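You operate a simulated robot arm through the tools that you are given. There is no shell and no other tool.

You are at the controls of a simulated robot arm. One attempt, no reset.

## Task
Cap the short printed roll in the teal rack and close the gate.
Fine: orange cap below, green on top; the low core goes in the blue bin, the core on the pegs stays.

It is judged by the outcome, as a careful person would: the job done as asked, and still so three seconds after it is handed in. It fails if anything else is knocked over, pushed out of place, dropped, spilled or broken. Lids that push on must go on centred and level and be pressed home; caps that screw on are set level and turned clockwise until they are tight.

## Robot
A 6-joint arm with a two-finger gripper, fixed in place. Base frame: the origin is on the floor under the middle of its stand, x ahead of it, y to its left, z up; the work surface is at about z = 850. Units: mm, rad, N and s.
It reaches about 1572 mm from its shoulder. Its first joint turns from -2.897 to 2.897 rad. Payload 2.45 kg.
The tool frame sits at the grasp point between the pads (the TCP): z along the fingers, y along the line on which they close. The tips reach 20 mm beyond it. The gripper opens to 140 mm; its body begins 168 mm behind the TCP.
Orientation is told as [roll, pitch, yaw] about the base's x, y, z axes, in that order, counted from this pose: with the fingers straight down and closing along the base's y, the tool's x points along the base's -x, its y along +y and its z along -z.

## Interface
- The arm moves only by the tool jog_arm. Its argument "commands" is text: rows parted by semicolons, each of 7 numbers parted by spaces: the shift along the tool's x, y, z in mm, then the turn, a rotation vector about the tool's x, y, z in rad, then the finger opening in mm, from 0 to 140. In form: x y z ax ay az claw; .... A call has 1 to 20 rows; each row shifts and turns the commanded pose from where the row before left it, along the tool's axes as they then stand. Each row takes 0.2 s and may step no farther than 50 mm and 0.15 rad from the row before; otherwise, or with a gripper value out of range, the whole call is refused. A pose out of reach is approached as far as the arm can. The call stops where the force on the tool passes 70 N (or 10 N more than at its start, if that is more) or the arm is blocked; 0.2 s more then pass. Each finger travels about 45 mm/s and halts on what it meets, pressing with about 41 N; the grip force reading is that of the motor and also rises with nothing between the fingers. The clock runs only during rows and for 0.2 s after the last one: add rows that do not move to give the fingers time. The reply holds the time, the measured pose of the TCP, the force on the tool along the base axes, the opening and the grip force, in the units named above and with some noise, with the torque about the TCP (base axes, N m) and any sound that the robot's microphone picked up.
- Cameras (640 x 400 px; columns grow to the right, rows downward): "scene" is fixed at [212.3, 483.2, 1634.4]; the picture's right is [-0.16, -0.99, 0.00], its down [-0.69, 0.11, -0.72] and it looks along [0.71, -0.12, -0.70] (base axes); focal length 341 px, centre (320, 200). "wrist" rides on the gripper at [78, 11, -209] in the tool frame; the picture's right is [-0.14, 0.99, 0.00], its down [-0.92, -0.13, -0.37] and it looks along [-0.36, -0.05, 0.93] (tool axes); focal length 280 px, centre (320, 200).
- camera(camera): a new picture of that camera. No time passes.
- locate(camera, pixels): for up to 12 pixels [column, row] of the newest picture of that camera ("zoom" is the newest enlarged one), the place [x, y, z] in the base frame of the surface seen there, good to about 2 mm, but the place of the scene camera against the robot may be out by one fixed shift of up to 25 mm in any direction. No time passes.
- zoom(camera, box): a new picture of the part [left, top, right, bottom] of that camera's present view, enlarged. No time passes.
- hand_in(): hands the job in; it is judged then, once.

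Unless the task says otherwise, let go and move clear before handing in.

The tools are called by a JSON object that holds its "method" and its "body". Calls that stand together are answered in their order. jog_arm: Moves the arm, as the interface text tells. Its arguments: {"type":"object","properties":{"commands":{"type":"string"}},"required":["commands"]} The other tools are called the same way: camera (camera) takes a picture; locate (camera, pixels) gives the place of the surface under pixels of a picture; zoom (camera, box) takes an enlarged picture of a part of a camera's view; hand_in () hands the job in.

At the start:

```text
time_s: 0.0
position: [771.1, 119.3, 1190.3]
ee_rot: [-0.001, 0.001, -0.001]
contact_force: [0.9, 0.8, 0.3]
torque: [0.0, -0.03, 0.0]
opening: 139.8
gripper_force: 0.0
```

scene: 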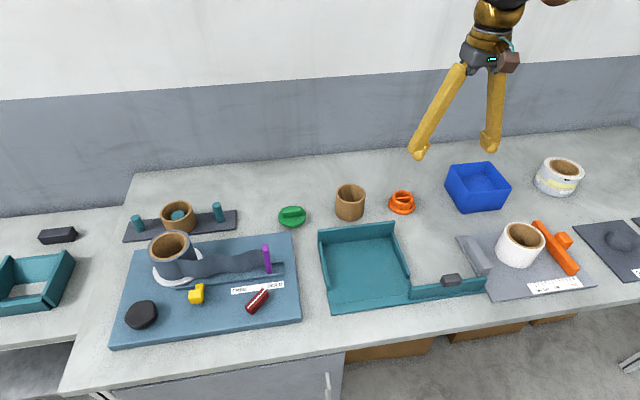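
wrist: 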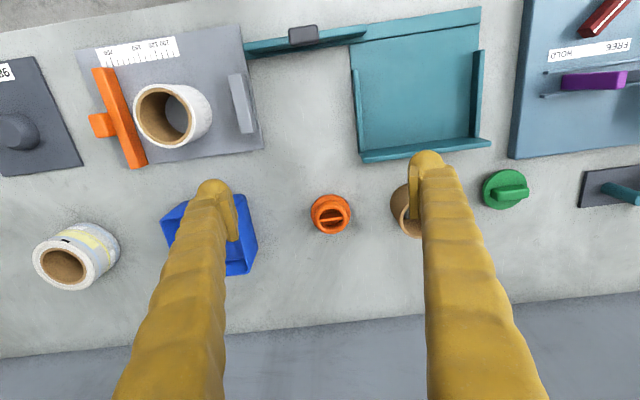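

The scene shows a teal rack with a sliding gate around (400,270), an orange cap at (401,203), a green cap at (292,216), cores at (350,203) and (178,215), and rolls at (520,245), (560,177) and (172,255). I'll zoom in on each part before moving.

{"method": "zoom", "body": {"camera": "scene", "box": [430, 130, 640, 310]}}

{"method": "zoom", "body": {"camera": "scene", "box": [270, 160, 500, 330]}}

{"method": "zoom", "body": {"camera": "scene", "box": [100, 180, 310, 350]}}

{"method": "zoom", "body": {"camera": "wrist", "box": [0, 0, 320, 300]}}

{"method": "zoom", "body": {"camera": "wrist", "box": [230, 0, 640, 260]}}

```text
2.22 times, centred on (535, 220) of scene
```

zoom: 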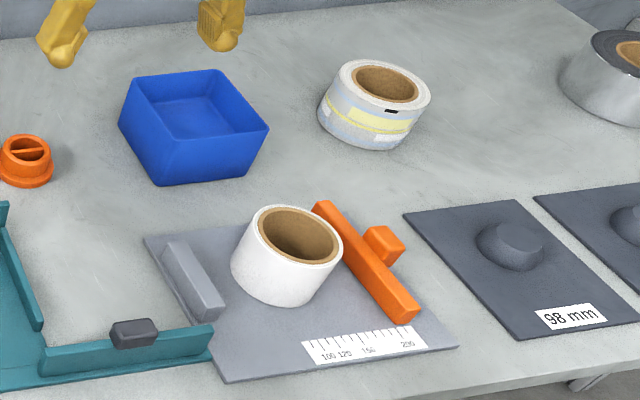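

```text
2.35 times, centred on (385, 245) of scene
```

zoom: 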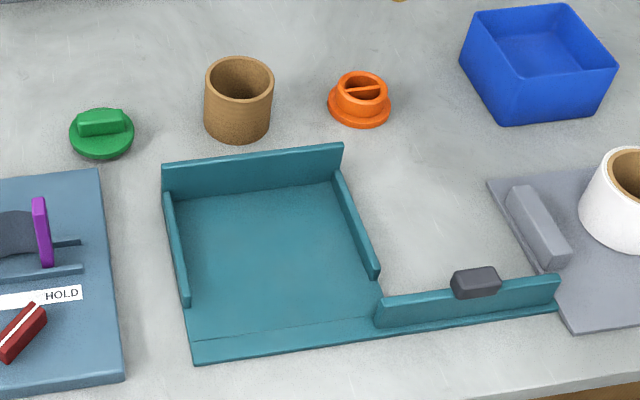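

```text
2.35 times, centred on (205, 265) of scene
```

zoom: 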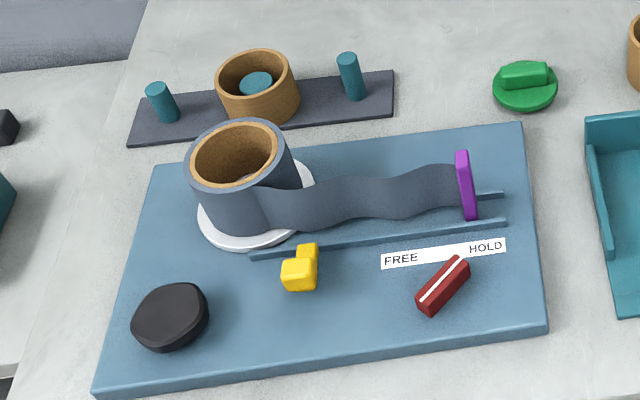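

```text
1.33 times, centred on (160, 150) of wrist
```

zoom: 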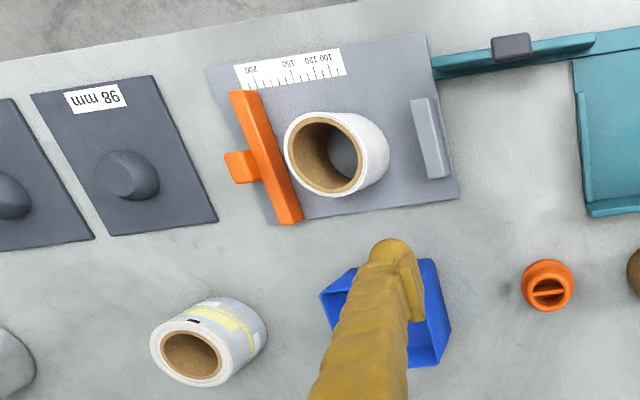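

```text
1.54 times, centred on (435, 130) of wrist
```

zoom: 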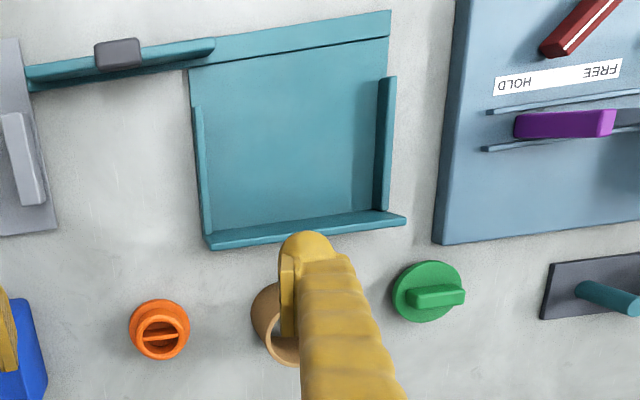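

The printed roll looks like the one at scene (560,177), and the orange cap sits spigot-up. I'll get positions of the key objects from both cameras before I move.

{"method": "locate", "body": {"camera": "scene", "pixels": [[401, 208], [292, 211], [350, 188], [480, 190], [560, 165], [575, 185], [520, 232], [365, 270], [452, 281], [178, 207], [30, 280], [320, 240]]}}

{"method": "locate", "body": {"camera": "wrist", "pixels": [[331, 222], [510, 192], [402, 200], [245, 240], [65, 268], [50, 235], [175, 110], [420, 90], [303, 35], [360, 160], [300, 250], [230, 40]]}}

```text
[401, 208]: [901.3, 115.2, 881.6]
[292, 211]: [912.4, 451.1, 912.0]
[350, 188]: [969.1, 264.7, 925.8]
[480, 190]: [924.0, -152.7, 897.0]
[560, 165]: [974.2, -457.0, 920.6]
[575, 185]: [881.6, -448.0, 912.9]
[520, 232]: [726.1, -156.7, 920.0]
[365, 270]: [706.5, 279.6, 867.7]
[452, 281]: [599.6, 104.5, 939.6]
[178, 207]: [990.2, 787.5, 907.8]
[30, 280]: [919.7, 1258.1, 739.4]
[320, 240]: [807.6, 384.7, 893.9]
```

```text
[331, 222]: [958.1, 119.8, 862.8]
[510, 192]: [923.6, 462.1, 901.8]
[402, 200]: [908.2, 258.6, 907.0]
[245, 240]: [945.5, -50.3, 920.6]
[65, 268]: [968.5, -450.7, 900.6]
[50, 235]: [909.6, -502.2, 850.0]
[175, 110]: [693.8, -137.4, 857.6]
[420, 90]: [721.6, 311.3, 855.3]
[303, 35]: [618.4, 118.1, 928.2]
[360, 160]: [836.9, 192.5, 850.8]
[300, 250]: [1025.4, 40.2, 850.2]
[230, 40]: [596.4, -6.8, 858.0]
```

The two cameras disagree by a fixed shift (rack floor is z 867 in scene, 855 in wrist), so I'll rely on the wrist camera. I'll move right at the same height to view the printed roll and anything beyond it.

{"method": "jog_arm", "body": {"commands": "0 -45 0 0 0 0 140;0 -45 0 0 0 0 140;0 -45 0 0 0 0 140;0 -45 0 0 0 0 140;0 -45 0 0 0 0 140;0 -45 0 0 0 0 140;0 -45 0 0 0 0 140;0 -45 0 0 0 0 140;0 -45 0 0 0 0 140;0 -45 0 0 0 0 140;0 -45 0 0 0 0 140;0 0 0 0 0 0 140"}}

```text
time_s: 2.6
position: [771.6, -375.6, 1190.5]
ee_rot: [0.0, 0.001, 0.0]
contact_force: [-0.2, -0.5, 0.8]
torque: [-0.03, 0.03, 0.0]
opening: 140.3
gripper_force: 0.1
```

The arm is at y = -375 with no contact. I'll take pictures from here.

{"method": "camera", "body": {"camera": "wrist"}}

{"method": "camera", "body": {"camera": "scene"}}

```text
taken
```

wrist: 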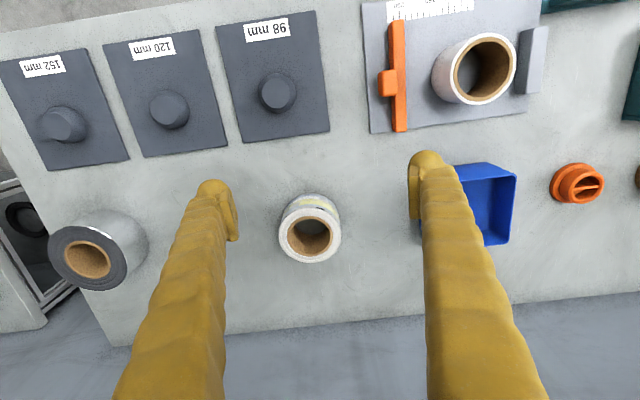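

```text
taken
```

scene: 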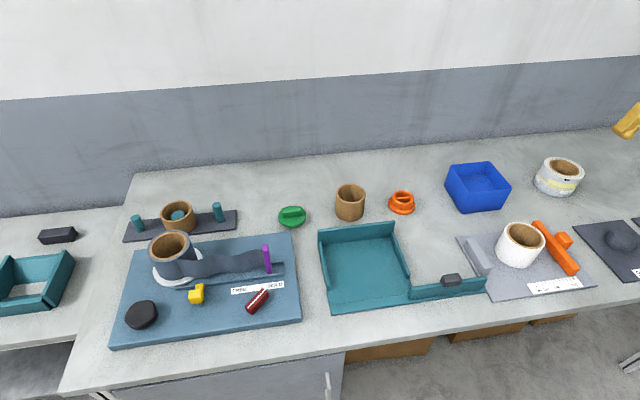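

{"method": "zoom", "body": {"camera": "wrist", "box": [230, 140, 420, 290]}}

{"method": "zoom", "body": {"camera": "wrist", "box": [0, 0, 320, 300]}}

{"method": "zoom", "body": {"camera": "wrist", "box": [340, 0, 640, 260]}}

{"method": "locate", "body": {"camera": "wrist", "pixels": [[285, 235], [333, 240], [310, 212], [309, 259], [318, 196], [310, 237], [87, 258], [60, 235], [487, 60], [437, 70], [510, 50], [480, 100]]}}

```text
2.67 times, centred on (325, 215) of wrist
```

zoom: 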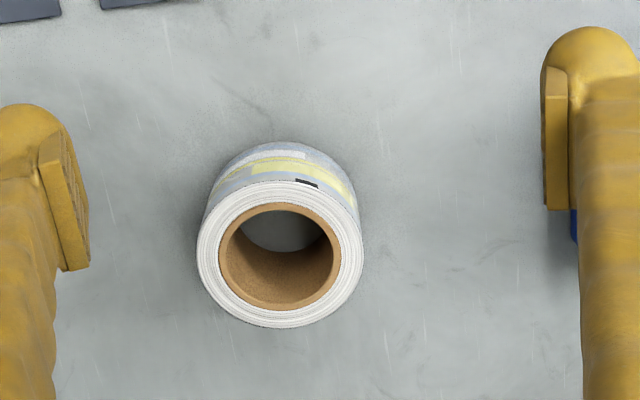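

```text
1.33 times, centred on (160, 150) of wrist
```

zoom: 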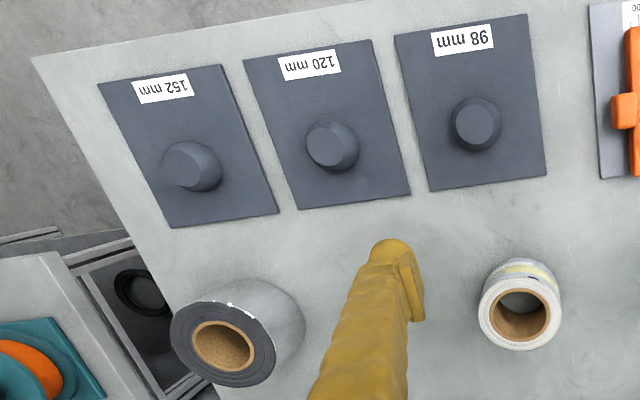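

```text
1.54 times, centred on (490, 130) of wrist
```

zoom: 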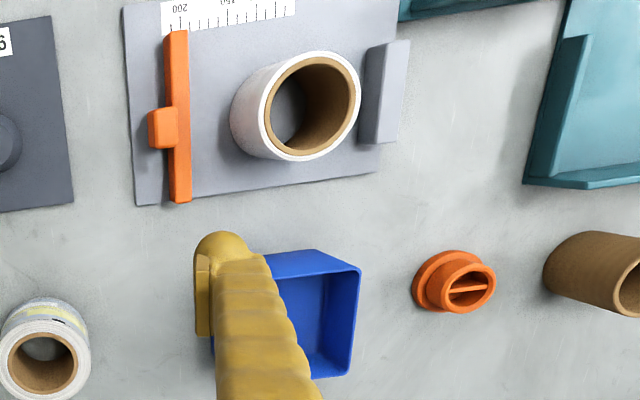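

```text
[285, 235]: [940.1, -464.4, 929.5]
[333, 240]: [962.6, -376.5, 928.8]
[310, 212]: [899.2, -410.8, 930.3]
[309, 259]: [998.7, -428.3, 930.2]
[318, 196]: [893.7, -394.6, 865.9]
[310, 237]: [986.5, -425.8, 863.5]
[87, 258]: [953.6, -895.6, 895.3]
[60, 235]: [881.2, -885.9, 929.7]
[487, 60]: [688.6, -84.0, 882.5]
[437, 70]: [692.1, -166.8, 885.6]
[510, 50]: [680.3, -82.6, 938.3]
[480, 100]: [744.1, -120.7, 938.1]
```

The printed roll's top is at about z 930, centred near (948,-418), and there is more to the right: a silver roll and a side table with teal and orange. I'll look closer there.

{"method": "jog_arm", "body": {"commands": "0 -45 0 0 0 0 140;0 -45 0 0 0 0 140;0 -45 0 0 0 0 140;0 -45 0 0 0 0 140;0 -45 0 0 0 0 140;0 -45 0 0 0 0 140;0 -45 0 0 0 0 140;0 -45 0 0 0 0 140;0 -45 0 0 0 0 140;0 0 0 0 0 0 140"}}

{"method": "camera", "body": {"camera": "wrist"}}

```text
time_s: 4.8
position: [770.5, -780.2, 1189.0]
ee_rot: [0.001, -0.001, 0.0]
contact_force: [-0.7, 0.2, -0.1]
torque: [0.01, -0.04, 0.0]
opening: 140.0
gripper_force: 0.0
```

```text
taken
```

wrist: 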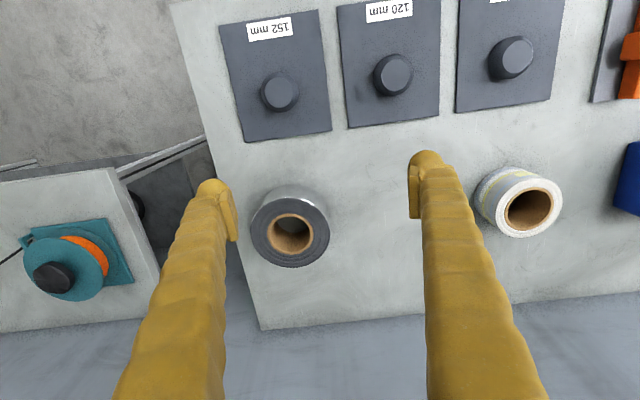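

{"method": "zoom", "body": {"camera": "wrist", "box": [0, 160, 220, 320]}}

{"method": "zoom", "body": {"camera": "wrist", "box": [220, 160, 360, 290]}}

{"method": "zoom", "body": {"camera": "wrist", "box": [440, 130, 600, 260]}}

{"method": "locate", "body": {"camera": "wrist", "pixels": [[291, 260], [255, 235], [324, 228], [289, 204], [295, 190], [498, 210], [555, 215], [530, 184], [525, 235], [505, 175], [60, 270], [350, 300]]}}

```text
2.50 times, centred on (110, 240) of wrist
```

zoom: 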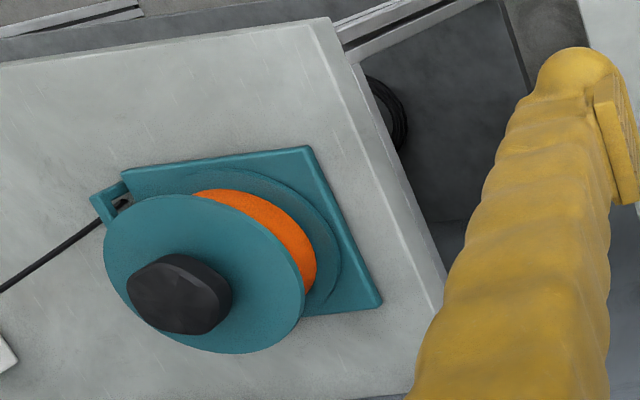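

```text
3.08 times, centred on (290, 225) of wrist
```

zoom: 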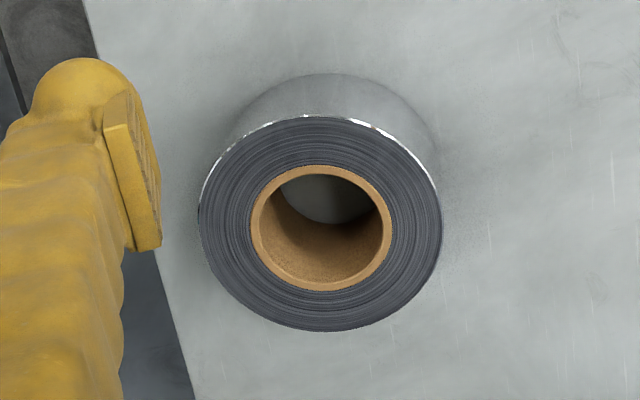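

```text
3.08 times, centred on (520, 195) of wrist
```

zoom: 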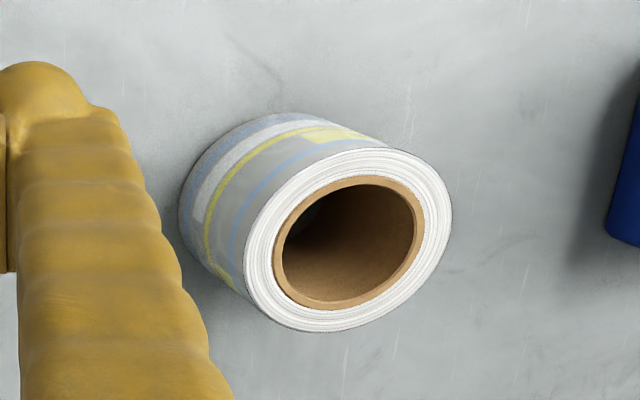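

```text
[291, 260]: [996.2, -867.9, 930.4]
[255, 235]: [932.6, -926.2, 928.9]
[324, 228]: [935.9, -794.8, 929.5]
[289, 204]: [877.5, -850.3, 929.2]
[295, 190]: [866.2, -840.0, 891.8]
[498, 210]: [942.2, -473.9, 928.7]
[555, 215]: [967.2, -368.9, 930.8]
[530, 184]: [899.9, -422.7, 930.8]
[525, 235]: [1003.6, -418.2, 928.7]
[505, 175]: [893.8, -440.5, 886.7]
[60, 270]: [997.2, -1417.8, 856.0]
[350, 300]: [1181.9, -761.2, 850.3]
```

The printed roll has a white wrap with yellow/blue print, top z 930, OD about 106, centre about (951,-421); the silver roll is plain. Next I'll check the left side for any other printed rolls and inspect the caps.

{"method": "jog_arm", "body": {"commands": "0 49 0 0 0 0 140;0 49 0 0 0 0 140;0 49 0 0 0 0 140;0 49 0 0 0 0 140;0 49 0 0 0 0 140;0 49 0 0 0 0 140;0 49 0 0 0 0 140;0 49 0 0 0 0 140;0 49 0 0 0 0 140;0 49 0 0 0 0 140;0 49 0 0 0 0 140;0 49 0 0 0 0 140;0 49 0 0 0 0 140;0 49 0 0 0 0 140;0 49 0 0 0 0 140;0 49 0 0 0 0 140;0 49 0 0 0 0 140;0 49 0 0 0 0 140;0 49 0 0 0 0 140;0 49 0 0 0 0 140"}}

{"method": "jog_arm", "body": {"commands": "0 49 0 0 0 0 140;0 49 0 0 0 0 140;0 49 0 0 0 0 140;0 49 0 0 0 0 140;0 49 0 0 0 0 140;0 49 0 0 0 0 140;0 49 0 0 0 0 140;0 49 0 0 0 0 140;0 0 0 0 0 0 140"}}

{"method": "camera", "body": {"camera": "wrist"}}

```text
time_s: 9.0
position: [771.4, 202.4, 1191.3]
ee_rot: [0.001, 0.001, -0.002]
contact_force: [0.3, -0.6, 0.1]
torque: [0.01, 0.03, -0.02]
opening: 140.0
gripper_force: 0.1
```

```text
time_s: 11.0
position: [771.4, 592.1, 1189.6]
ee_rot: [0.0, 0.0, -0.002]
contact_force: [-0.1, -0.7, -0.1]
torque: [-0.01, 0.02, 0.04]
opening: 139.8
gripper_force: 0.1
```

```text
taken
```

wrist: 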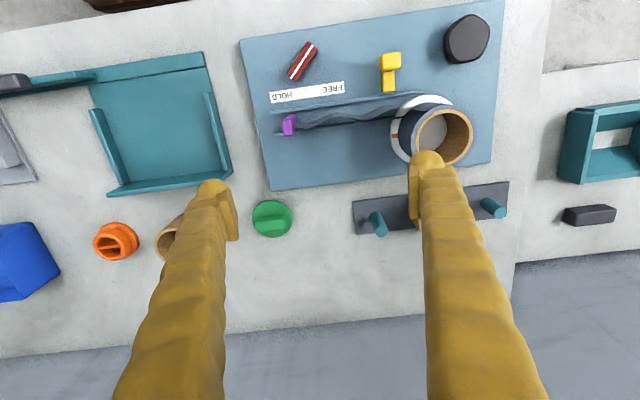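

{"method": "zoom", "body": {"camera": "wrist", "box": [60, 40, 310, 280]}}

{"method": "zoom", "body": {"camera": "wrist", "box": [340, 60, 640, 260]}}

{"method": "zoom", "body": {"camera": "wrist", "box": [230, 180, 320, 250]}}

{"method": "locate", "body": {"camera": "wrist", "pixels": [[272, 215], [258, 217], [287, 213], [254, 213], [291, 220], [272, 201], [272, 233], [117, 247], [117, 232], [102, 240], [138, 236], [112, 225]]}}

{"method": "locate", "body": {"camera": "wrist", "pixels": [[150, 100], [190, 130], [92, 112], [120, 180], [208, 98], [230, 172], [110, 193], [95, 90], [203, 58], [203, 68], [90, 76], [165, 185]]}}

```text
1.67 times, centred on (185, 160) of wrist
```

zoom: 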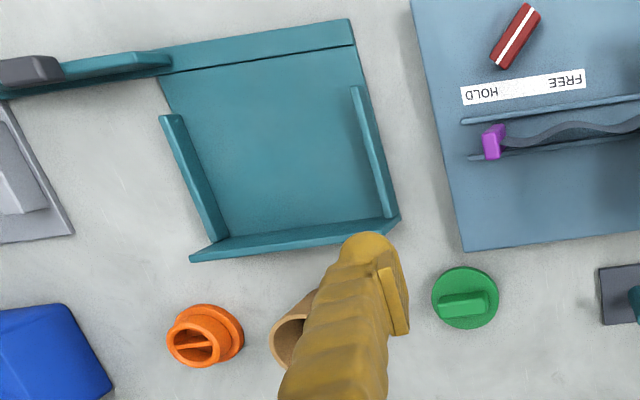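

```text
2.00 times, centred on (490, 160) of wrist
```

zoom: 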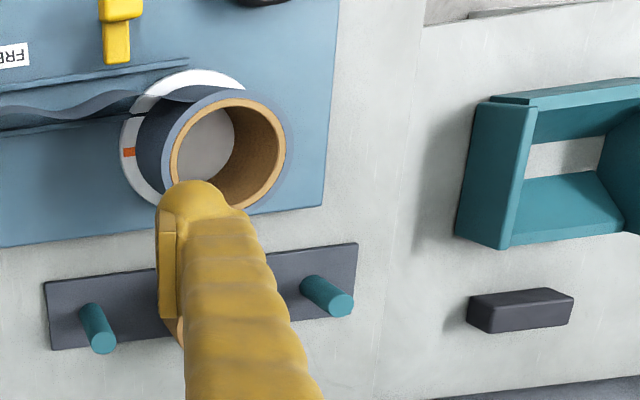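

```text
5.71 times, centred on (275, 215) of wrist
```

zoom: 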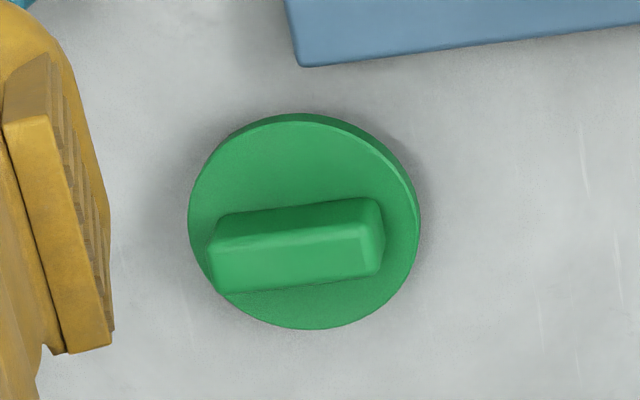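

```text
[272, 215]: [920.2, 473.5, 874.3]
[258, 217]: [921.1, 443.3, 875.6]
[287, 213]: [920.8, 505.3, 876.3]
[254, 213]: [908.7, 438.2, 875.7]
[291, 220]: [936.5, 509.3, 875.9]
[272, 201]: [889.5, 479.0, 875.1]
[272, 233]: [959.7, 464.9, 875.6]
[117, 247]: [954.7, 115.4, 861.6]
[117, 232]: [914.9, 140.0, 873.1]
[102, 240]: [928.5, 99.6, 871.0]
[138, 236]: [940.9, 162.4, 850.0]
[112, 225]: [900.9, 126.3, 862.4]
```

```text
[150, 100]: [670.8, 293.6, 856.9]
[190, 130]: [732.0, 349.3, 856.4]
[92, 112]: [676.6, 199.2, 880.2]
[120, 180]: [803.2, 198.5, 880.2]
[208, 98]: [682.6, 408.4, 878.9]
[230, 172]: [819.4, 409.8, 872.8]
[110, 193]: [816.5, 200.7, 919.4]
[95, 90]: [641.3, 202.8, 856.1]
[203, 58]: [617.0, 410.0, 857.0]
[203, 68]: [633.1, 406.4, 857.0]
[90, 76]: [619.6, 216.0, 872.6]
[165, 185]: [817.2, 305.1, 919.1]
```

The left side holds only a grey roll on its wind-up stand, which isn't printed, so the printed roll on the right is the target. I'll move over the orange cap for a close look.

{"method": "jog_arm", "body": {"commands": "-10.9 -46.2 0 0 0 0 140;-10.9 -46.2 0 0 0 0 140;-10.9 -46.2 0 0 0 0 140;-10.9 -46.2 0 0 0 0 140;-10.9 -46.2 0 0 0 0 140;-10.9 -46.2 0 0 0 0 140;-10.9 -46.2 0 0 0 0 140;-10.9 -46.2 0 0 0 0 140;-10.9 -46.2 0 0 0 0 140;-10.9 -46.2 0 0 0 0 140;0 0 45 0 0 0 140;0 0 45 0 0 0 140;0 0 45 0 0 0 140;0 0 45 0 0 0 140;0 0 0 0 0 0 140"}}

{"method": "camera", "body": {"camera": "wrist"}}

```text
time_s: 14.2
position: [881.0, 129.2, 1009.9]
ee_rot: [0.001, 0.0, -0.001]
contact_force: [0.2, 0.6, -1.2]
torque: [0.0, 0.05, 0.03]
opening: 139.8
gripper_force: 0.0
```

```text
taken
```

wrist: 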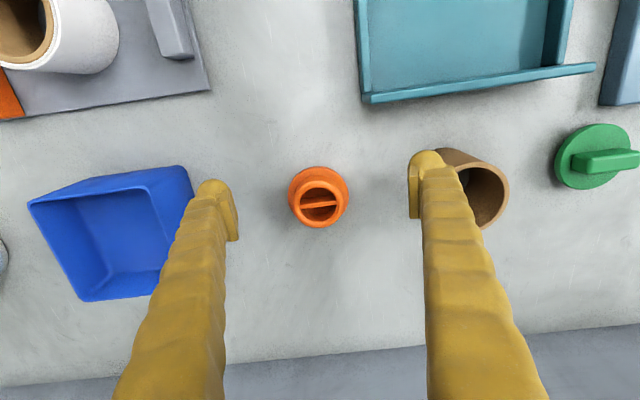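

{"method": "zoom", "body": {"camera": "wrist", "box": [270, 155, 370, 240]}}

{"method": "zoom", "body": {"camera": "wrist", "box": [420, 110, 640, 250]}}

{"method": "locate", "body": {"camera": "wrist", "pixels": [[290, 195], [348, 192], [318, 168], [313, 226], [300, 205], [339, 204], [319, 184], [319, 206], [319, 223], [319, 199], [319, 215], [319, 177]]}}

```text
4.71 times, centred on (320, 198) of wrist
```

zoom: 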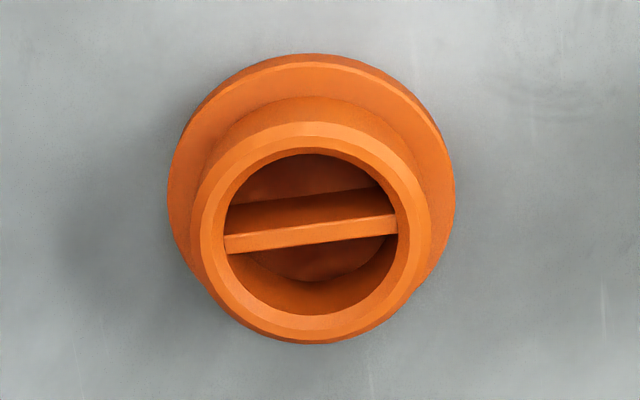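

```text
2.86 times, centred on (530, 180) of wrist
```

zoom: 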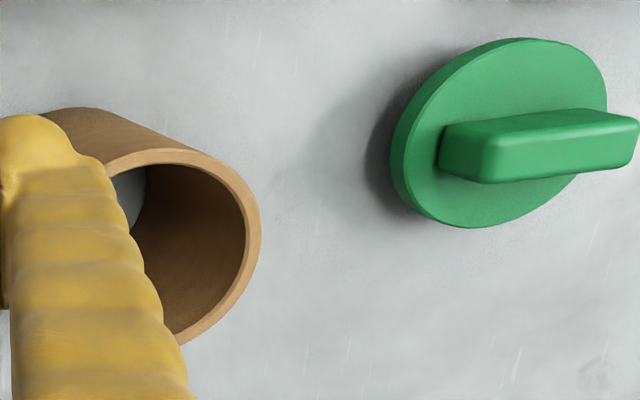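

```text
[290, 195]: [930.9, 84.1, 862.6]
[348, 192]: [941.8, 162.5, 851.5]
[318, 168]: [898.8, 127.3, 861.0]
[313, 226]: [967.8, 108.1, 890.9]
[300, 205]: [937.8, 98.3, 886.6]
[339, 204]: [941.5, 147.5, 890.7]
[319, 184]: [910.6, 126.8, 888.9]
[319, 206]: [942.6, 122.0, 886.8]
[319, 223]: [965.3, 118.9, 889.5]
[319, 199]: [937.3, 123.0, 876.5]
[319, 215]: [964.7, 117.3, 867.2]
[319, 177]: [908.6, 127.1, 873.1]
```

The orange cap reads as a flange of about 76 mm with its top at z 861 and a spigot up to z 890, centred near (937,122). The low core at (470,190) is close by, so I'll bin it first and look at it now.

{"method": "jog_arm", "body": {"commands": "2 46 0 0 0 0 140;2 46 0 0 0 0 140;2 46 0 0 0 0 140;0 0 0 0 0 0 140"}}

{"method": "camera", "body": {"camera": "wrist"}}

{"method": "zoom", "body": {"camera": "wrist", "box": [250, 130, 390, 250]}}

```text
time_s: 15.2
position: [874.9, 267.5, 1009.9]
ee_rot: [0.002, 0.001, 0.001]
contact_force: [0.4, -0.4, -0.3]
torque: [0.01, 0.0, 0.04]
opening: 140.3
gripper_force: 0.0
```

```text
taken
```

wrist: 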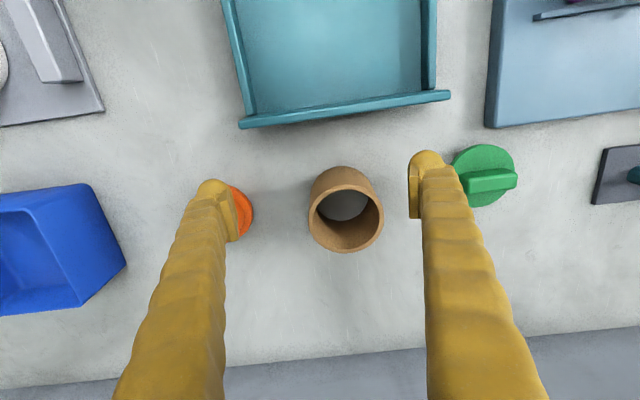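

```text
3.33 times, centred on (320, 190) of wrist
```

zoom: 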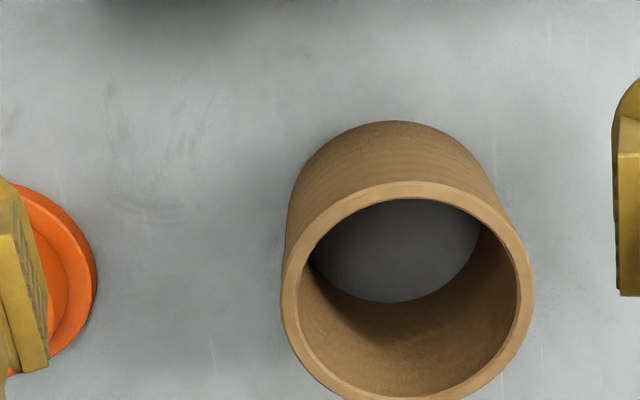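

The core's top rim shows clearly around (345,220). I'll locate points around the rim in the zoom, and find the blue bin's edges in the current wrist and scene pictures.

{"method": "locate", "body": {"camera": "zoom", "pixels": [[289, 300], [527, 290], [405, 190], [400, 393], [320, 230], [490, 225], [310, 360], [500, 365], [400, 260], [390, 125], [300, 260], [400, 350]]}}

{"method": "zoom", "body": {"camera": "scene", "box": [430, 150, 530, 220]}}

{"method": "locate", "body": {"camera": "wrist", "pixels": [[60, 187], [90, 186], [122, 265], [75, 303], [40, 240], [10, 250], [50, 290], [85, 210]]}}

```text
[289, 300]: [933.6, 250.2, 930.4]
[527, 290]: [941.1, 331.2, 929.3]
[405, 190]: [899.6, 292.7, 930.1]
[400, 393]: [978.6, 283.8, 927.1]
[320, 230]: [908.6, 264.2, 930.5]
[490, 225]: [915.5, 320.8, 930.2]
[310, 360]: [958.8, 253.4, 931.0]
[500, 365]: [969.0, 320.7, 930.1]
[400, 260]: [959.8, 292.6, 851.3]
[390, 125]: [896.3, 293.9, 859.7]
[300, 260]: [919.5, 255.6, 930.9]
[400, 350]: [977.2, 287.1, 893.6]
```

```text
5.71 times, centred on (480, 185) of scene
```

zoom: 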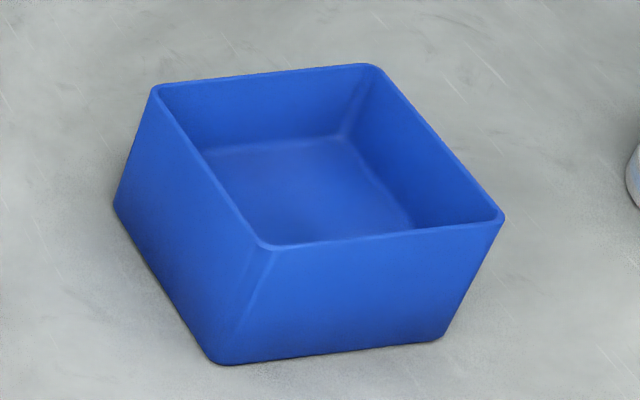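

```text
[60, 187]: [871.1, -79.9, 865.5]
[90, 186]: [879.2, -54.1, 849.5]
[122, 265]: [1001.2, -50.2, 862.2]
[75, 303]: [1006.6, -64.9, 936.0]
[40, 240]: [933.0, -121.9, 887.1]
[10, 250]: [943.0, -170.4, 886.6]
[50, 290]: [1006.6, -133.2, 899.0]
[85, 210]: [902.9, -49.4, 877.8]
```

The core is centred at about (938,291) with OD about 83 and top at z 930. I'll get the bin corners from the scene zoom, noting that its offset applies.

{"method": "locate", "body": {"camera": "zoom", "pixels": [[158, 90], [372, 68], [500, 215], [268, 246], [300, 190], [245, 205], [400, 200], [220, 150], [340, 140], [215, 362], [435, 340], [116, 200]]}}

{"method": "locate", "body": {"camera": "scene", "pixels": [[350, 185], [338, 195], [364, 194], [350, 202], [452, 276], [401, 195], [292, 206]]}}

```text
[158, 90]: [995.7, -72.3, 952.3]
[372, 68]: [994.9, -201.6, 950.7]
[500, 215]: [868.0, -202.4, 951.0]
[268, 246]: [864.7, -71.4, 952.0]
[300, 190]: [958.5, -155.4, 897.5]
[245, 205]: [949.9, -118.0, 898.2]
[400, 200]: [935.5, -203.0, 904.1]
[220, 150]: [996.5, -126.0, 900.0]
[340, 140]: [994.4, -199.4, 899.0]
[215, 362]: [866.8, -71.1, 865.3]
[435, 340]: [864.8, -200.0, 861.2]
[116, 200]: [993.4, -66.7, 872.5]
```

```text
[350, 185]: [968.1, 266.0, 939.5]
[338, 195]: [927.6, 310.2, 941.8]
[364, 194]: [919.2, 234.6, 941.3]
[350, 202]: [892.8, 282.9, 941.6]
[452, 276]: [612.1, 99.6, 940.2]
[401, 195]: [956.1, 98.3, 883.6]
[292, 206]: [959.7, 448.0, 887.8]
```

The bin measures about 131 mm square, with its rim near z 940, inner floor near z 887, and centre near (939,-117). I'll move over the core and lower so the tips sit about 22 mm below its rim.

{"method": "jog_arm", "body": {"commands": "-32 11.7 0 0 0 0 140;-32 11.8 0 0 0 0 140;0 0 30 0 0 0 140;0 0 25 0 0 0 140;0 0 15 0 0 0 140;0 0 12 0 0 0 140;0 0 0 0 0 0 140"}}

{"method": "camera", "body": {"camera": "wrist"}}

{"method": "zoom", "body": {"camera": "scene", "box": [290, 100, 430, 240]}}

```text
time_s: 16.8
position: [939.9, 292.1, 926.2]
ee_rot: [0.001, -0.001, 0.0]
contact_force: [0.0, 0.4, -0.4]
torque: [0.0, 0.0, -0.01]
opening: 140.2
gripper_force: 0.1
```

```text
taken
```

wrist: 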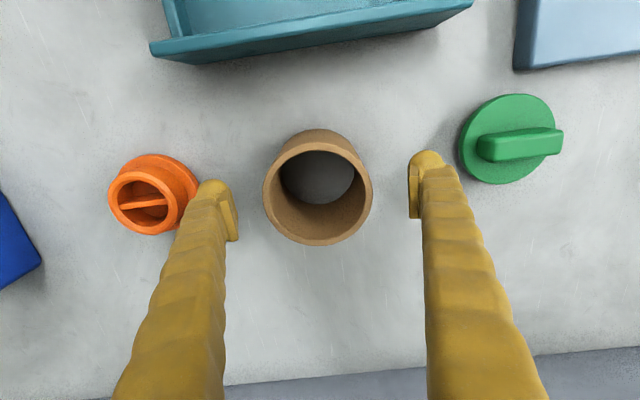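

```text
2.86 times, centred on (360, 170) of scene
```

zoom: 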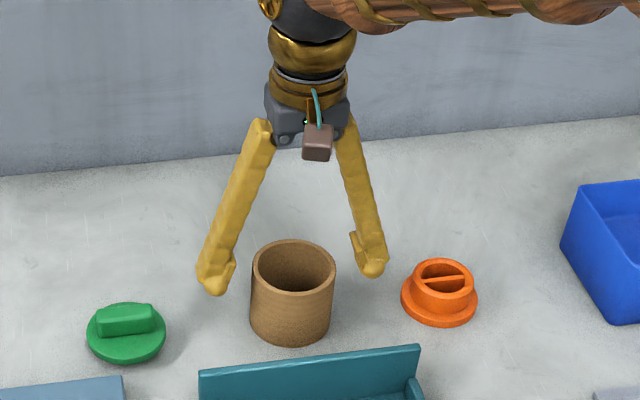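

The fingers straddle the core symmetrically in both views. I'll close on it.

{"method": "jog_arm", "body": {"commands": "0 0 0 0 0 0 70;0 0 0 0 0 0 70;0 0 0 0 0 0 70;0 0 0 0 0 0 70;0 0 0 0 0 0 70;0 0 0 0 0 0 70"}}

```text
time_s: 18.2
position: [938.6, 290.8, 926.7]
ee_rot: [-0.001, 0.001, 0.0]
contact_force: [0.0, 1.3, 2.0]
torque: [0.03, 0.0, 0.03]
opening: 86.6
gripper_force: 41.3
```

The grip holds at an opening of 86.6 mm and 41 N. I'll lift 135 mm and check before carrying it to the bin.

{"method": "jog_arm", "body": {"commands": "0 0 -20 0 0 0 70;0 0 -35 0 0 0 70;0 0 -40 0 0 0 70;0 0 -40 0 0 0 70;0 -45 0 0 0 0 70;0 -45 0 0 0 0 70;0 -45 0 0 0 0 70;0 -45 0 0 0 0 70;0 -45 0 0 0 0 70;0 -45 0 0 0 0 70;0 -40 0 0 0 0 70;0 0 0 0 0 0 70"}}

{"method": "camera", "body": {"camera": "wrist"}}

{"method": "camera", "body": {"camera": "scene"}}

```text
time_s: 20.8
position: [938.8, -18.1, 1063.3]
ee_rot: [0.0, -0.001, -0.001]
contact_force: [0.3, 0.7, -0.7]
torque: [-0.03, 0.03, -0.02]
opening: 86.4
gripper_force: 40.6
```

```text
taken
```

wrist: 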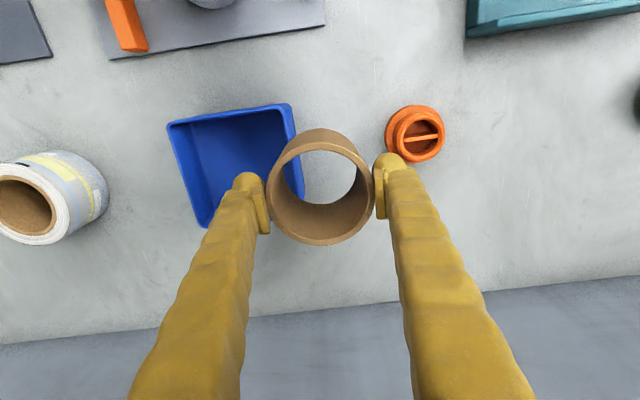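

```text
taken
```

scene: 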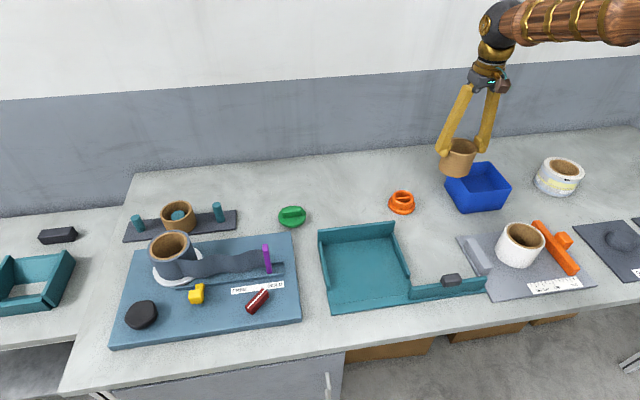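

The core is held level and the bin's near rim shows at (170,124) to (290,106). I'll locate the rim corners from here.

{"method": "locate", "body": {"camera": "wrist", "pixels": [[170, 125], [230, 114], [286, 105], [295, 130], [302, 170], [180, 160], [192, 195], [201, 222], [230, 150], [240, 140], [215, 180], [205, 200]]}}

{"method": "zoom", "body": {"camera": "wrist", "box": [150, 90, 320, 240]}}

```text
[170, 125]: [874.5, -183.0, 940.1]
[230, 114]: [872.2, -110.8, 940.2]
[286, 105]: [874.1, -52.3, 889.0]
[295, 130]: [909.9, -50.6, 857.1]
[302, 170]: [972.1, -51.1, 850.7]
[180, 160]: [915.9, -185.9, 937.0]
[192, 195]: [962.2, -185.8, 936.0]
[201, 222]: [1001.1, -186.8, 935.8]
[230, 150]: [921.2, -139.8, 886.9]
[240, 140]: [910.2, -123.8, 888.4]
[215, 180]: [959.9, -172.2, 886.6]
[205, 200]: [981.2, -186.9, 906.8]
```

```text
2.67 times, centred on (235, 165) of wrist
```

zoom: 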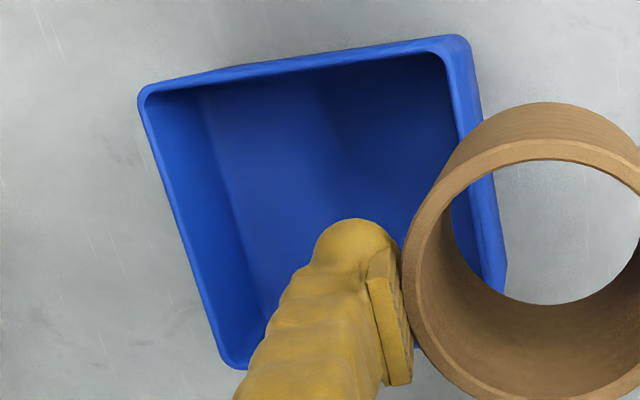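

The bin rim gives y from -186 to -51 and x from 872 to 1005, so its centre is about (938.5,-118.5). I'll move over it and lower the core to just above the bin floor.

{"method": "jog_arm", "body": {"commands": "0 -35 0 0 0 0 70;0 -35 0 0 0 0 70;0 -30.4 0 0 0 0 70;0 0 0 0 0 0 70;0 0 30 0 0 0 70;0 0 30 0 0 0 70;0 0 20 0 0 0 70;0 0 12 0 0 0 70;0 0 0 0 0 0 70"}}

{"method": "camera", "body": {"camera": "wrist"}}

{"method": "zoom", "body": {"camera": "scene", "box": [420, 80, 560, 230]}}

```text
time_s: 22.8
position: [937.8, -118.6, 971.5]
ee_rot: [0.0, 0.0, 0.001]
contact_force: [0.9, -0.3, -1.1]
torque: [-0.02, 0.02, -0.01]
opening: 86.4
gripper_force: 41.3
```

```text
taken
```

wrist: 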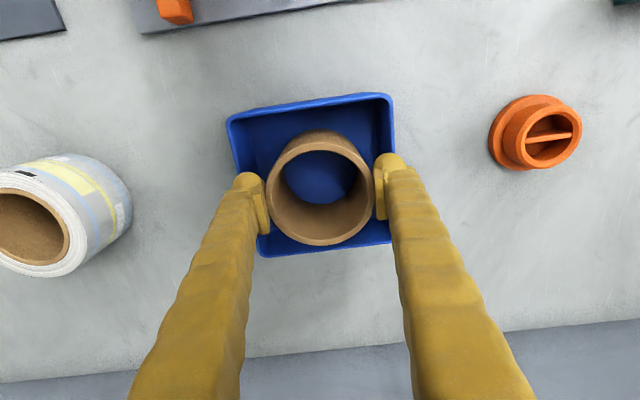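

```text
2.67 times, centred on (490, 155) of scene
```

zoom: 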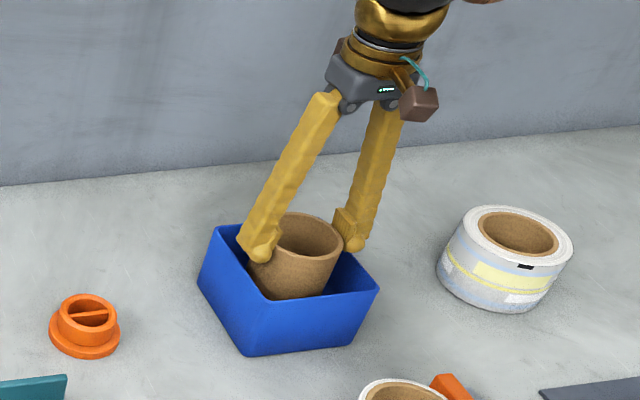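

The core is centred in the bin with about 7 mm to go. I'll lower it in small steps and watch the force.

{"method": "jog_arm", "body": {"commands": "0 0 2 0 0 0 70;0 0 2 0 0 0 70;0 0 1 0 0 0 70;0 0 1 0 0 0 70;0 0 0 0 0 0 70"}}

```text
time_s: 24.0
position: [939.2, -120.2, 964.4]
ee_rot: [-0.002, 0.0, 0.0]
contact_force: [0.3, -0.2, -0.2]
torque: [-0.02, 0.0, -0.01]
opening: 86.3
gripper_force: 41.6
```

{"method": "jog_arm", "body": {"commands": "0 0 1 0 0 0 70;0 0 0.7 0 0 0 70;0 0 0 0 0 0 70"}}

```text
time_s: 24.8
position: [937.1, -118.4, 963.3]
ee_rot: [-0.001, 0.001, 0.0]
contact_force: [-4.1, 1.8, 12.0]
torque: [0.03, 0.18, 0.02]
opening: 86.2
gripper_force: 41.2
```

The force rose to 12 N, so the core is on the bin floor. I'll release slightly and rise straight up.

{"method": "jog_arm", "body": {"commands": "0 0 0 0 0 0 100;0 0 0 0 0 0 100;0 0 0 0 0 0 100;0 0 -20 0 0 0 100;0 0 -40 0 0 0 100;0 0 -40 0 0 0 140;0 0 -40 0 0 0 140;0 0 0 0 0 0 140"}}

{"method": "camera", "body": {"camera": "wrist"}}

{"method": "camera", "body": {"camera": "scene"}}

```text
time_s: 26.6
position: [938.5, -119.1, 1102.9]
ee_rot: [0.0, 0.001, -0.001]
contact_force: [-0.1, -0.6, 0.1]
torque: [0.02, 0.01, 0.01]
opening: 140.1
gripper_force: 0.1
```

```text
taken
```

wrist: 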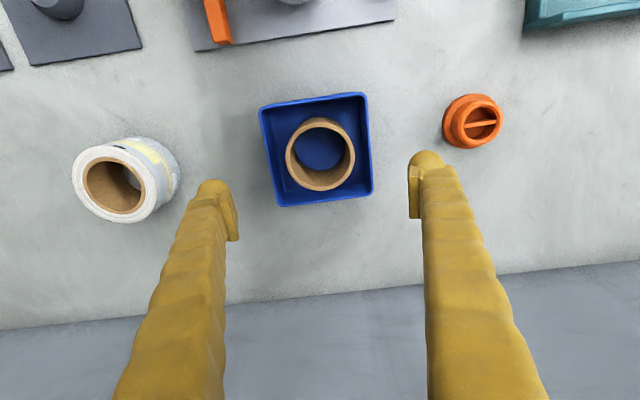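

```text
taken
```

scene: 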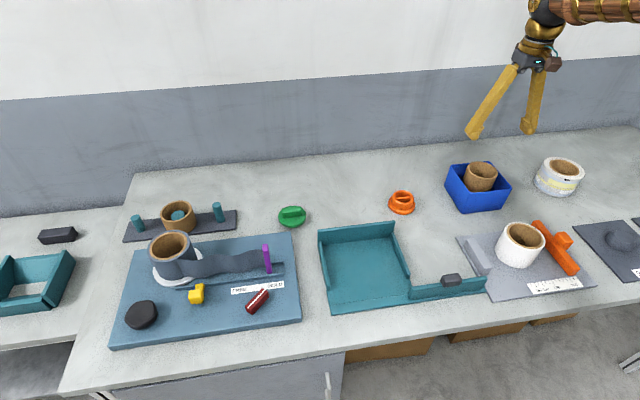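

The core stands upright and centred in the bin at (320,155). Next I'll move above the orange cap and measure it from directly over it.

{"method": "jog_arm", "body": {"commands": "0 48 0 0 0 0 120;0 48 0 0 0 0 120;0 48 0 0 0 0 120;0 48 0 0 0 0 120;0.5 49 0 0 0 0 120;0 0 45 0 0 0 120;0 0 45 0 0 0 120;0 0 40 0 0 0 120;0 0 0 0 0 0 120"}}

{"method": "camera", "body": {"camera": "wrist"}}

{"method": "zoom", "body": {"camera": "wrist", "box": [250, 130, 400, 260]}}

```text
time_s: 28.6
position: [937.9, 122.9, 971.1]
ee_rot: [-0.001, 0.0, -0.001]
contact_force: [0.2, 1.1, 0.2]
torque: [-0.07, -0.01, -0.04]
opening: 120.0
gripper_force: 0.0
```

```text
taken
```

wrist: 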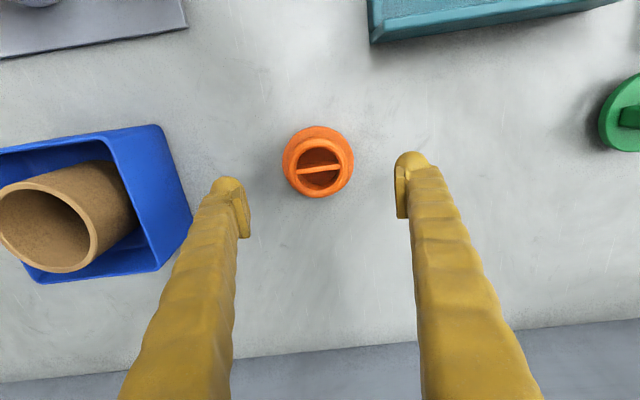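

```text
3.08 times, centred on (325, 195) of wrist
```

zoom: 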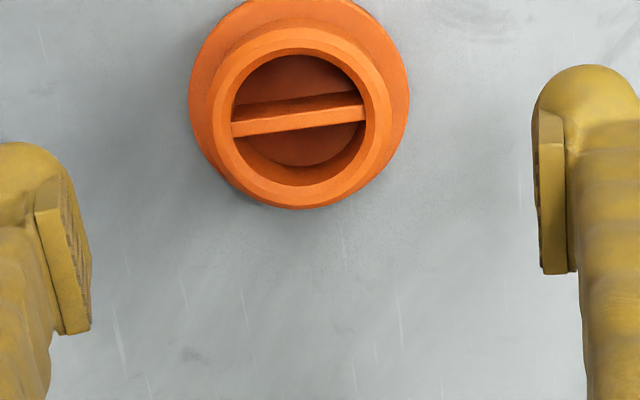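

{"method": "zoom", "body": {"camera": "wrist", "box": [270, 115, 370, 205]}}

{"method": "locate", "body": {"camera": "wrist", "pixels": [[289, 167], [349, 165], [320, 140], [317, 195], [296, 148], [341, 147], [299, 186], [338, 186], [284, 160], [353, 160], [316, 127], [319, 168]]}}

```text
4.44 times, centred on (320, 160) of wrist
```

zoom: 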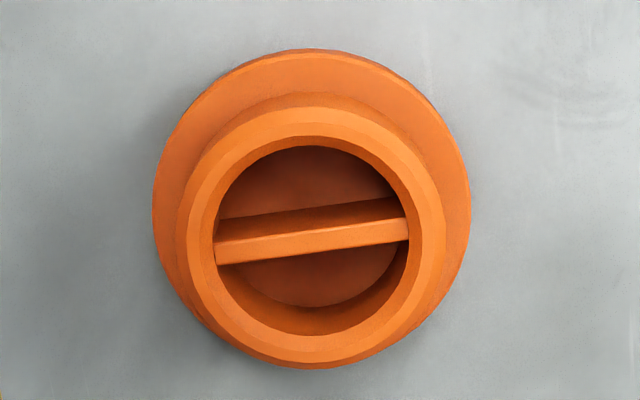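

```text
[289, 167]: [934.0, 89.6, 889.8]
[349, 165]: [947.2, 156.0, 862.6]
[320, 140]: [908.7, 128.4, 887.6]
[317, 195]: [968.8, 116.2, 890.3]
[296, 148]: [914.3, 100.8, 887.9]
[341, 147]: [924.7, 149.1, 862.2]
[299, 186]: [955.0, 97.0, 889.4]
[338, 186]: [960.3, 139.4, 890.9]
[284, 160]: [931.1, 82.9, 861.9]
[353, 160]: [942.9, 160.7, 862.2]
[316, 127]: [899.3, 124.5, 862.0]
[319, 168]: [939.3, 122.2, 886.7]
```

The cap is centred at about (938,121), with its spigot 62–66 mm across at z 862–890 and its flange top at z 862. I'll lower so the tips stop about 3 mm above the flange, then close on the spigot.

{"method": "jog_arm", "body": {"commands": "0 -1.6 0 0 0 0 110;0 0 30 0 0 0 110;0 0 30 0 0 0 110;0 0 15 0 0 0 110;0 0 9 0 0 0 110;0 0 0 0 0 0 110"}}

{"method": "camera", "body": {"camera": "wrist"}}

{"method": "zoom", "body": {"camera": "scene", "box": [340, 120, 460, 230]}}

```text
time_s: 30.0
position: [936.9, 121.2, 888.5]
ee_rot: [0.0, 0.0, -0.001]
contact_force: [-0.2, 0.5, -0.3]
torque: [-0.02, 0.04, 0.0]
opening: 110.1
gripper_force: 0.0
```

```text
taken
```

wrist: 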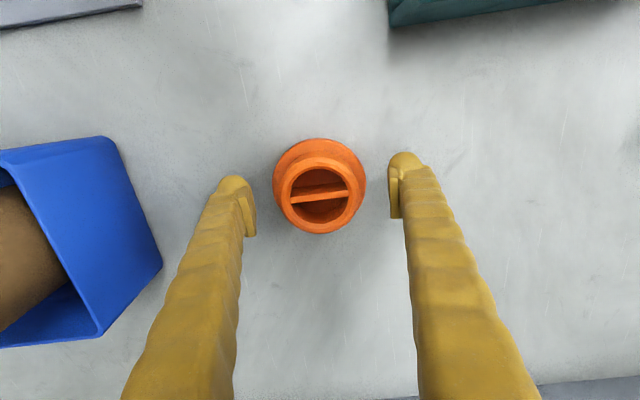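

```text
3.64 times, centred on (400, 175) of scene
```

zoom: 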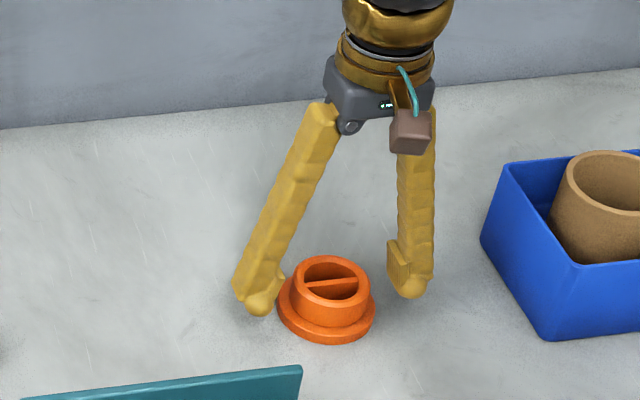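

The tips sit just above the flange on either side. I'll lower 1 mm more and close on the spigot.

{"method": "jog_arm", "body": {"commands": "0 0 1.5 0 0 0 110;0 0 0 0 0 0 50;0 0 0 0 0 0 50;0 0 0 0 0 0 50;0 0 0 0 0 0 50;0 0 0 0 0 0 50;0 0 0 0 0 0 50"}}

{"method": "camera", "body": {"camera": "wrist"}}

```text
time_s: 31.6
position: [937.9, 121.3, 886.3]
ee_rot: [0.0, 0.0, 0.002]
contact_force: [0.7, -0.6, 0.6]
torque: [0.01, -0.01, -0.04]
opening: 63.7
gripper_force: 41.3
```

```text
taken
```

wrist: 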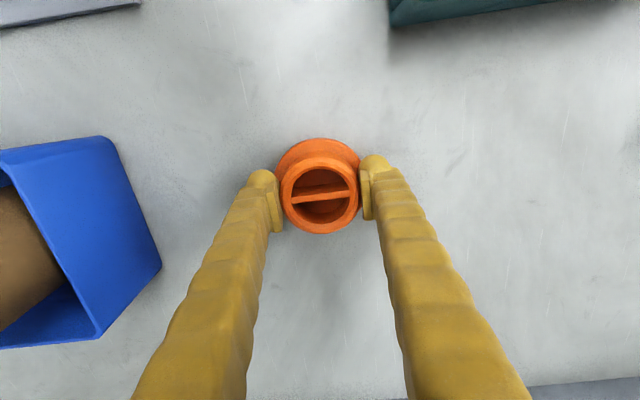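

The spigot is gripped at 63.7 mm and the cap is level. I'll lift and move in front of and above the rack to measure it.

{"method": "jog_arm", "body": {"commands": "0 0 -30 0 0 0 50;0 0 -45 0 0 0 50;0 0 -50 0 0 0 50;0 0 -49 0 0 0 50;40 26 0 0 0 0 50;40 26 0 0 0 0 50;40 26 0 0 0 0 50;42 26 0 0 0 0 50;42 26 0 0 0 0 50;42 26 0 0 0 0 50;42 27 0 0 0 0 50;0 0 0 0 0 0 50"}}

{"method": "camera", "body": {"camera": "wrist"}}

```text
time_s: 34.2
position: [650.4, 305.2, 1060.3]
ee_rot: [-0.001, 0.0, 0.0]
contact_force: [0.9, -0.3, -0.5]
torque: [-0.03, 0.04, 0.0]
opening: 64.0
gripper_force: 41.2
```

```text
taken
```

wrist: 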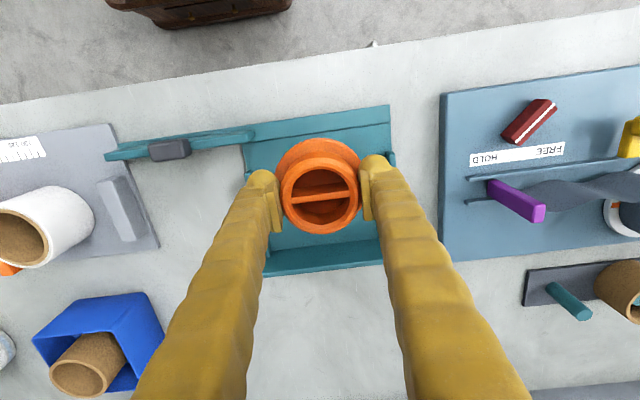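

{"method": "zoom", "body": {"camera": "wrist", "box": [90, 90, 410, 290]}}

{"method": "locate", "body": {"camera": "wrist", "pixels": [[107, 155], [170, 149], [250, 132], [250, 140], [245, 150], [387, 108], [388, 124], [300, 122], [320, 130], [165, 136], [230, 131], [390, 158]]}}

{"method": "locate", "body": {"camera": "wrist", "pixels": [[320, 250], [330, 262], [247, 178], [257, 172], [268, 160], [377, 140], [290, 268], [375, 255], [300, 244], [260, 200], [148, 160], [120, 148]]}}

```text
2.00 times, centred on (250, 190) of wrist
```

zoom: 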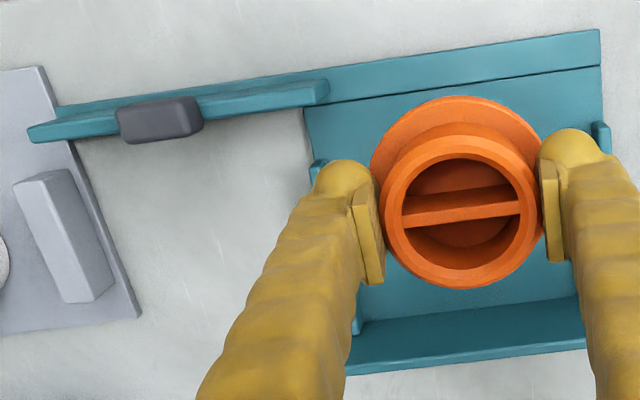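

```text
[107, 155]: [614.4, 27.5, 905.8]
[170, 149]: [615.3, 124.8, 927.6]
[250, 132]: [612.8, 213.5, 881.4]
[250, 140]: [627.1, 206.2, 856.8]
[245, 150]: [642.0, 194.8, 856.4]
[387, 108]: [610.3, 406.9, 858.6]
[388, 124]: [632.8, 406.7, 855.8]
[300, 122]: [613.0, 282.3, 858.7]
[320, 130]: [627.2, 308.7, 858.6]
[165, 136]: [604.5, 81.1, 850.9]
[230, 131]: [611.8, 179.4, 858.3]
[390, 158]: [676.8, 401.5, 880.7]
```

```text
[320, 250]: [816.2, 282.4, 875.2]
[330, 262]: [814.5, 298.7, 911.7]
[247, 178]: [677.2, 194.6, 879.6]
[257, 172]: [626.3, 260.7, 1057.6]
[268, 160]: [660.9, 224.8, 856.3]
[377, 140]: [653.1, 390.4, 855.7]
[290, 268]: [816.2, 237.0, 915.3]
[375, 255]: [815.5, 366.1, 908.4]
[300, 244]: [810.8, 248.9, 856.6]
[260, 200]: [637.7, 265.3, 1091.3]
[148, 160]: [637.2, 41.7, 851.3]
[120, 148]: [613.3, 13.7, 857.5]
```

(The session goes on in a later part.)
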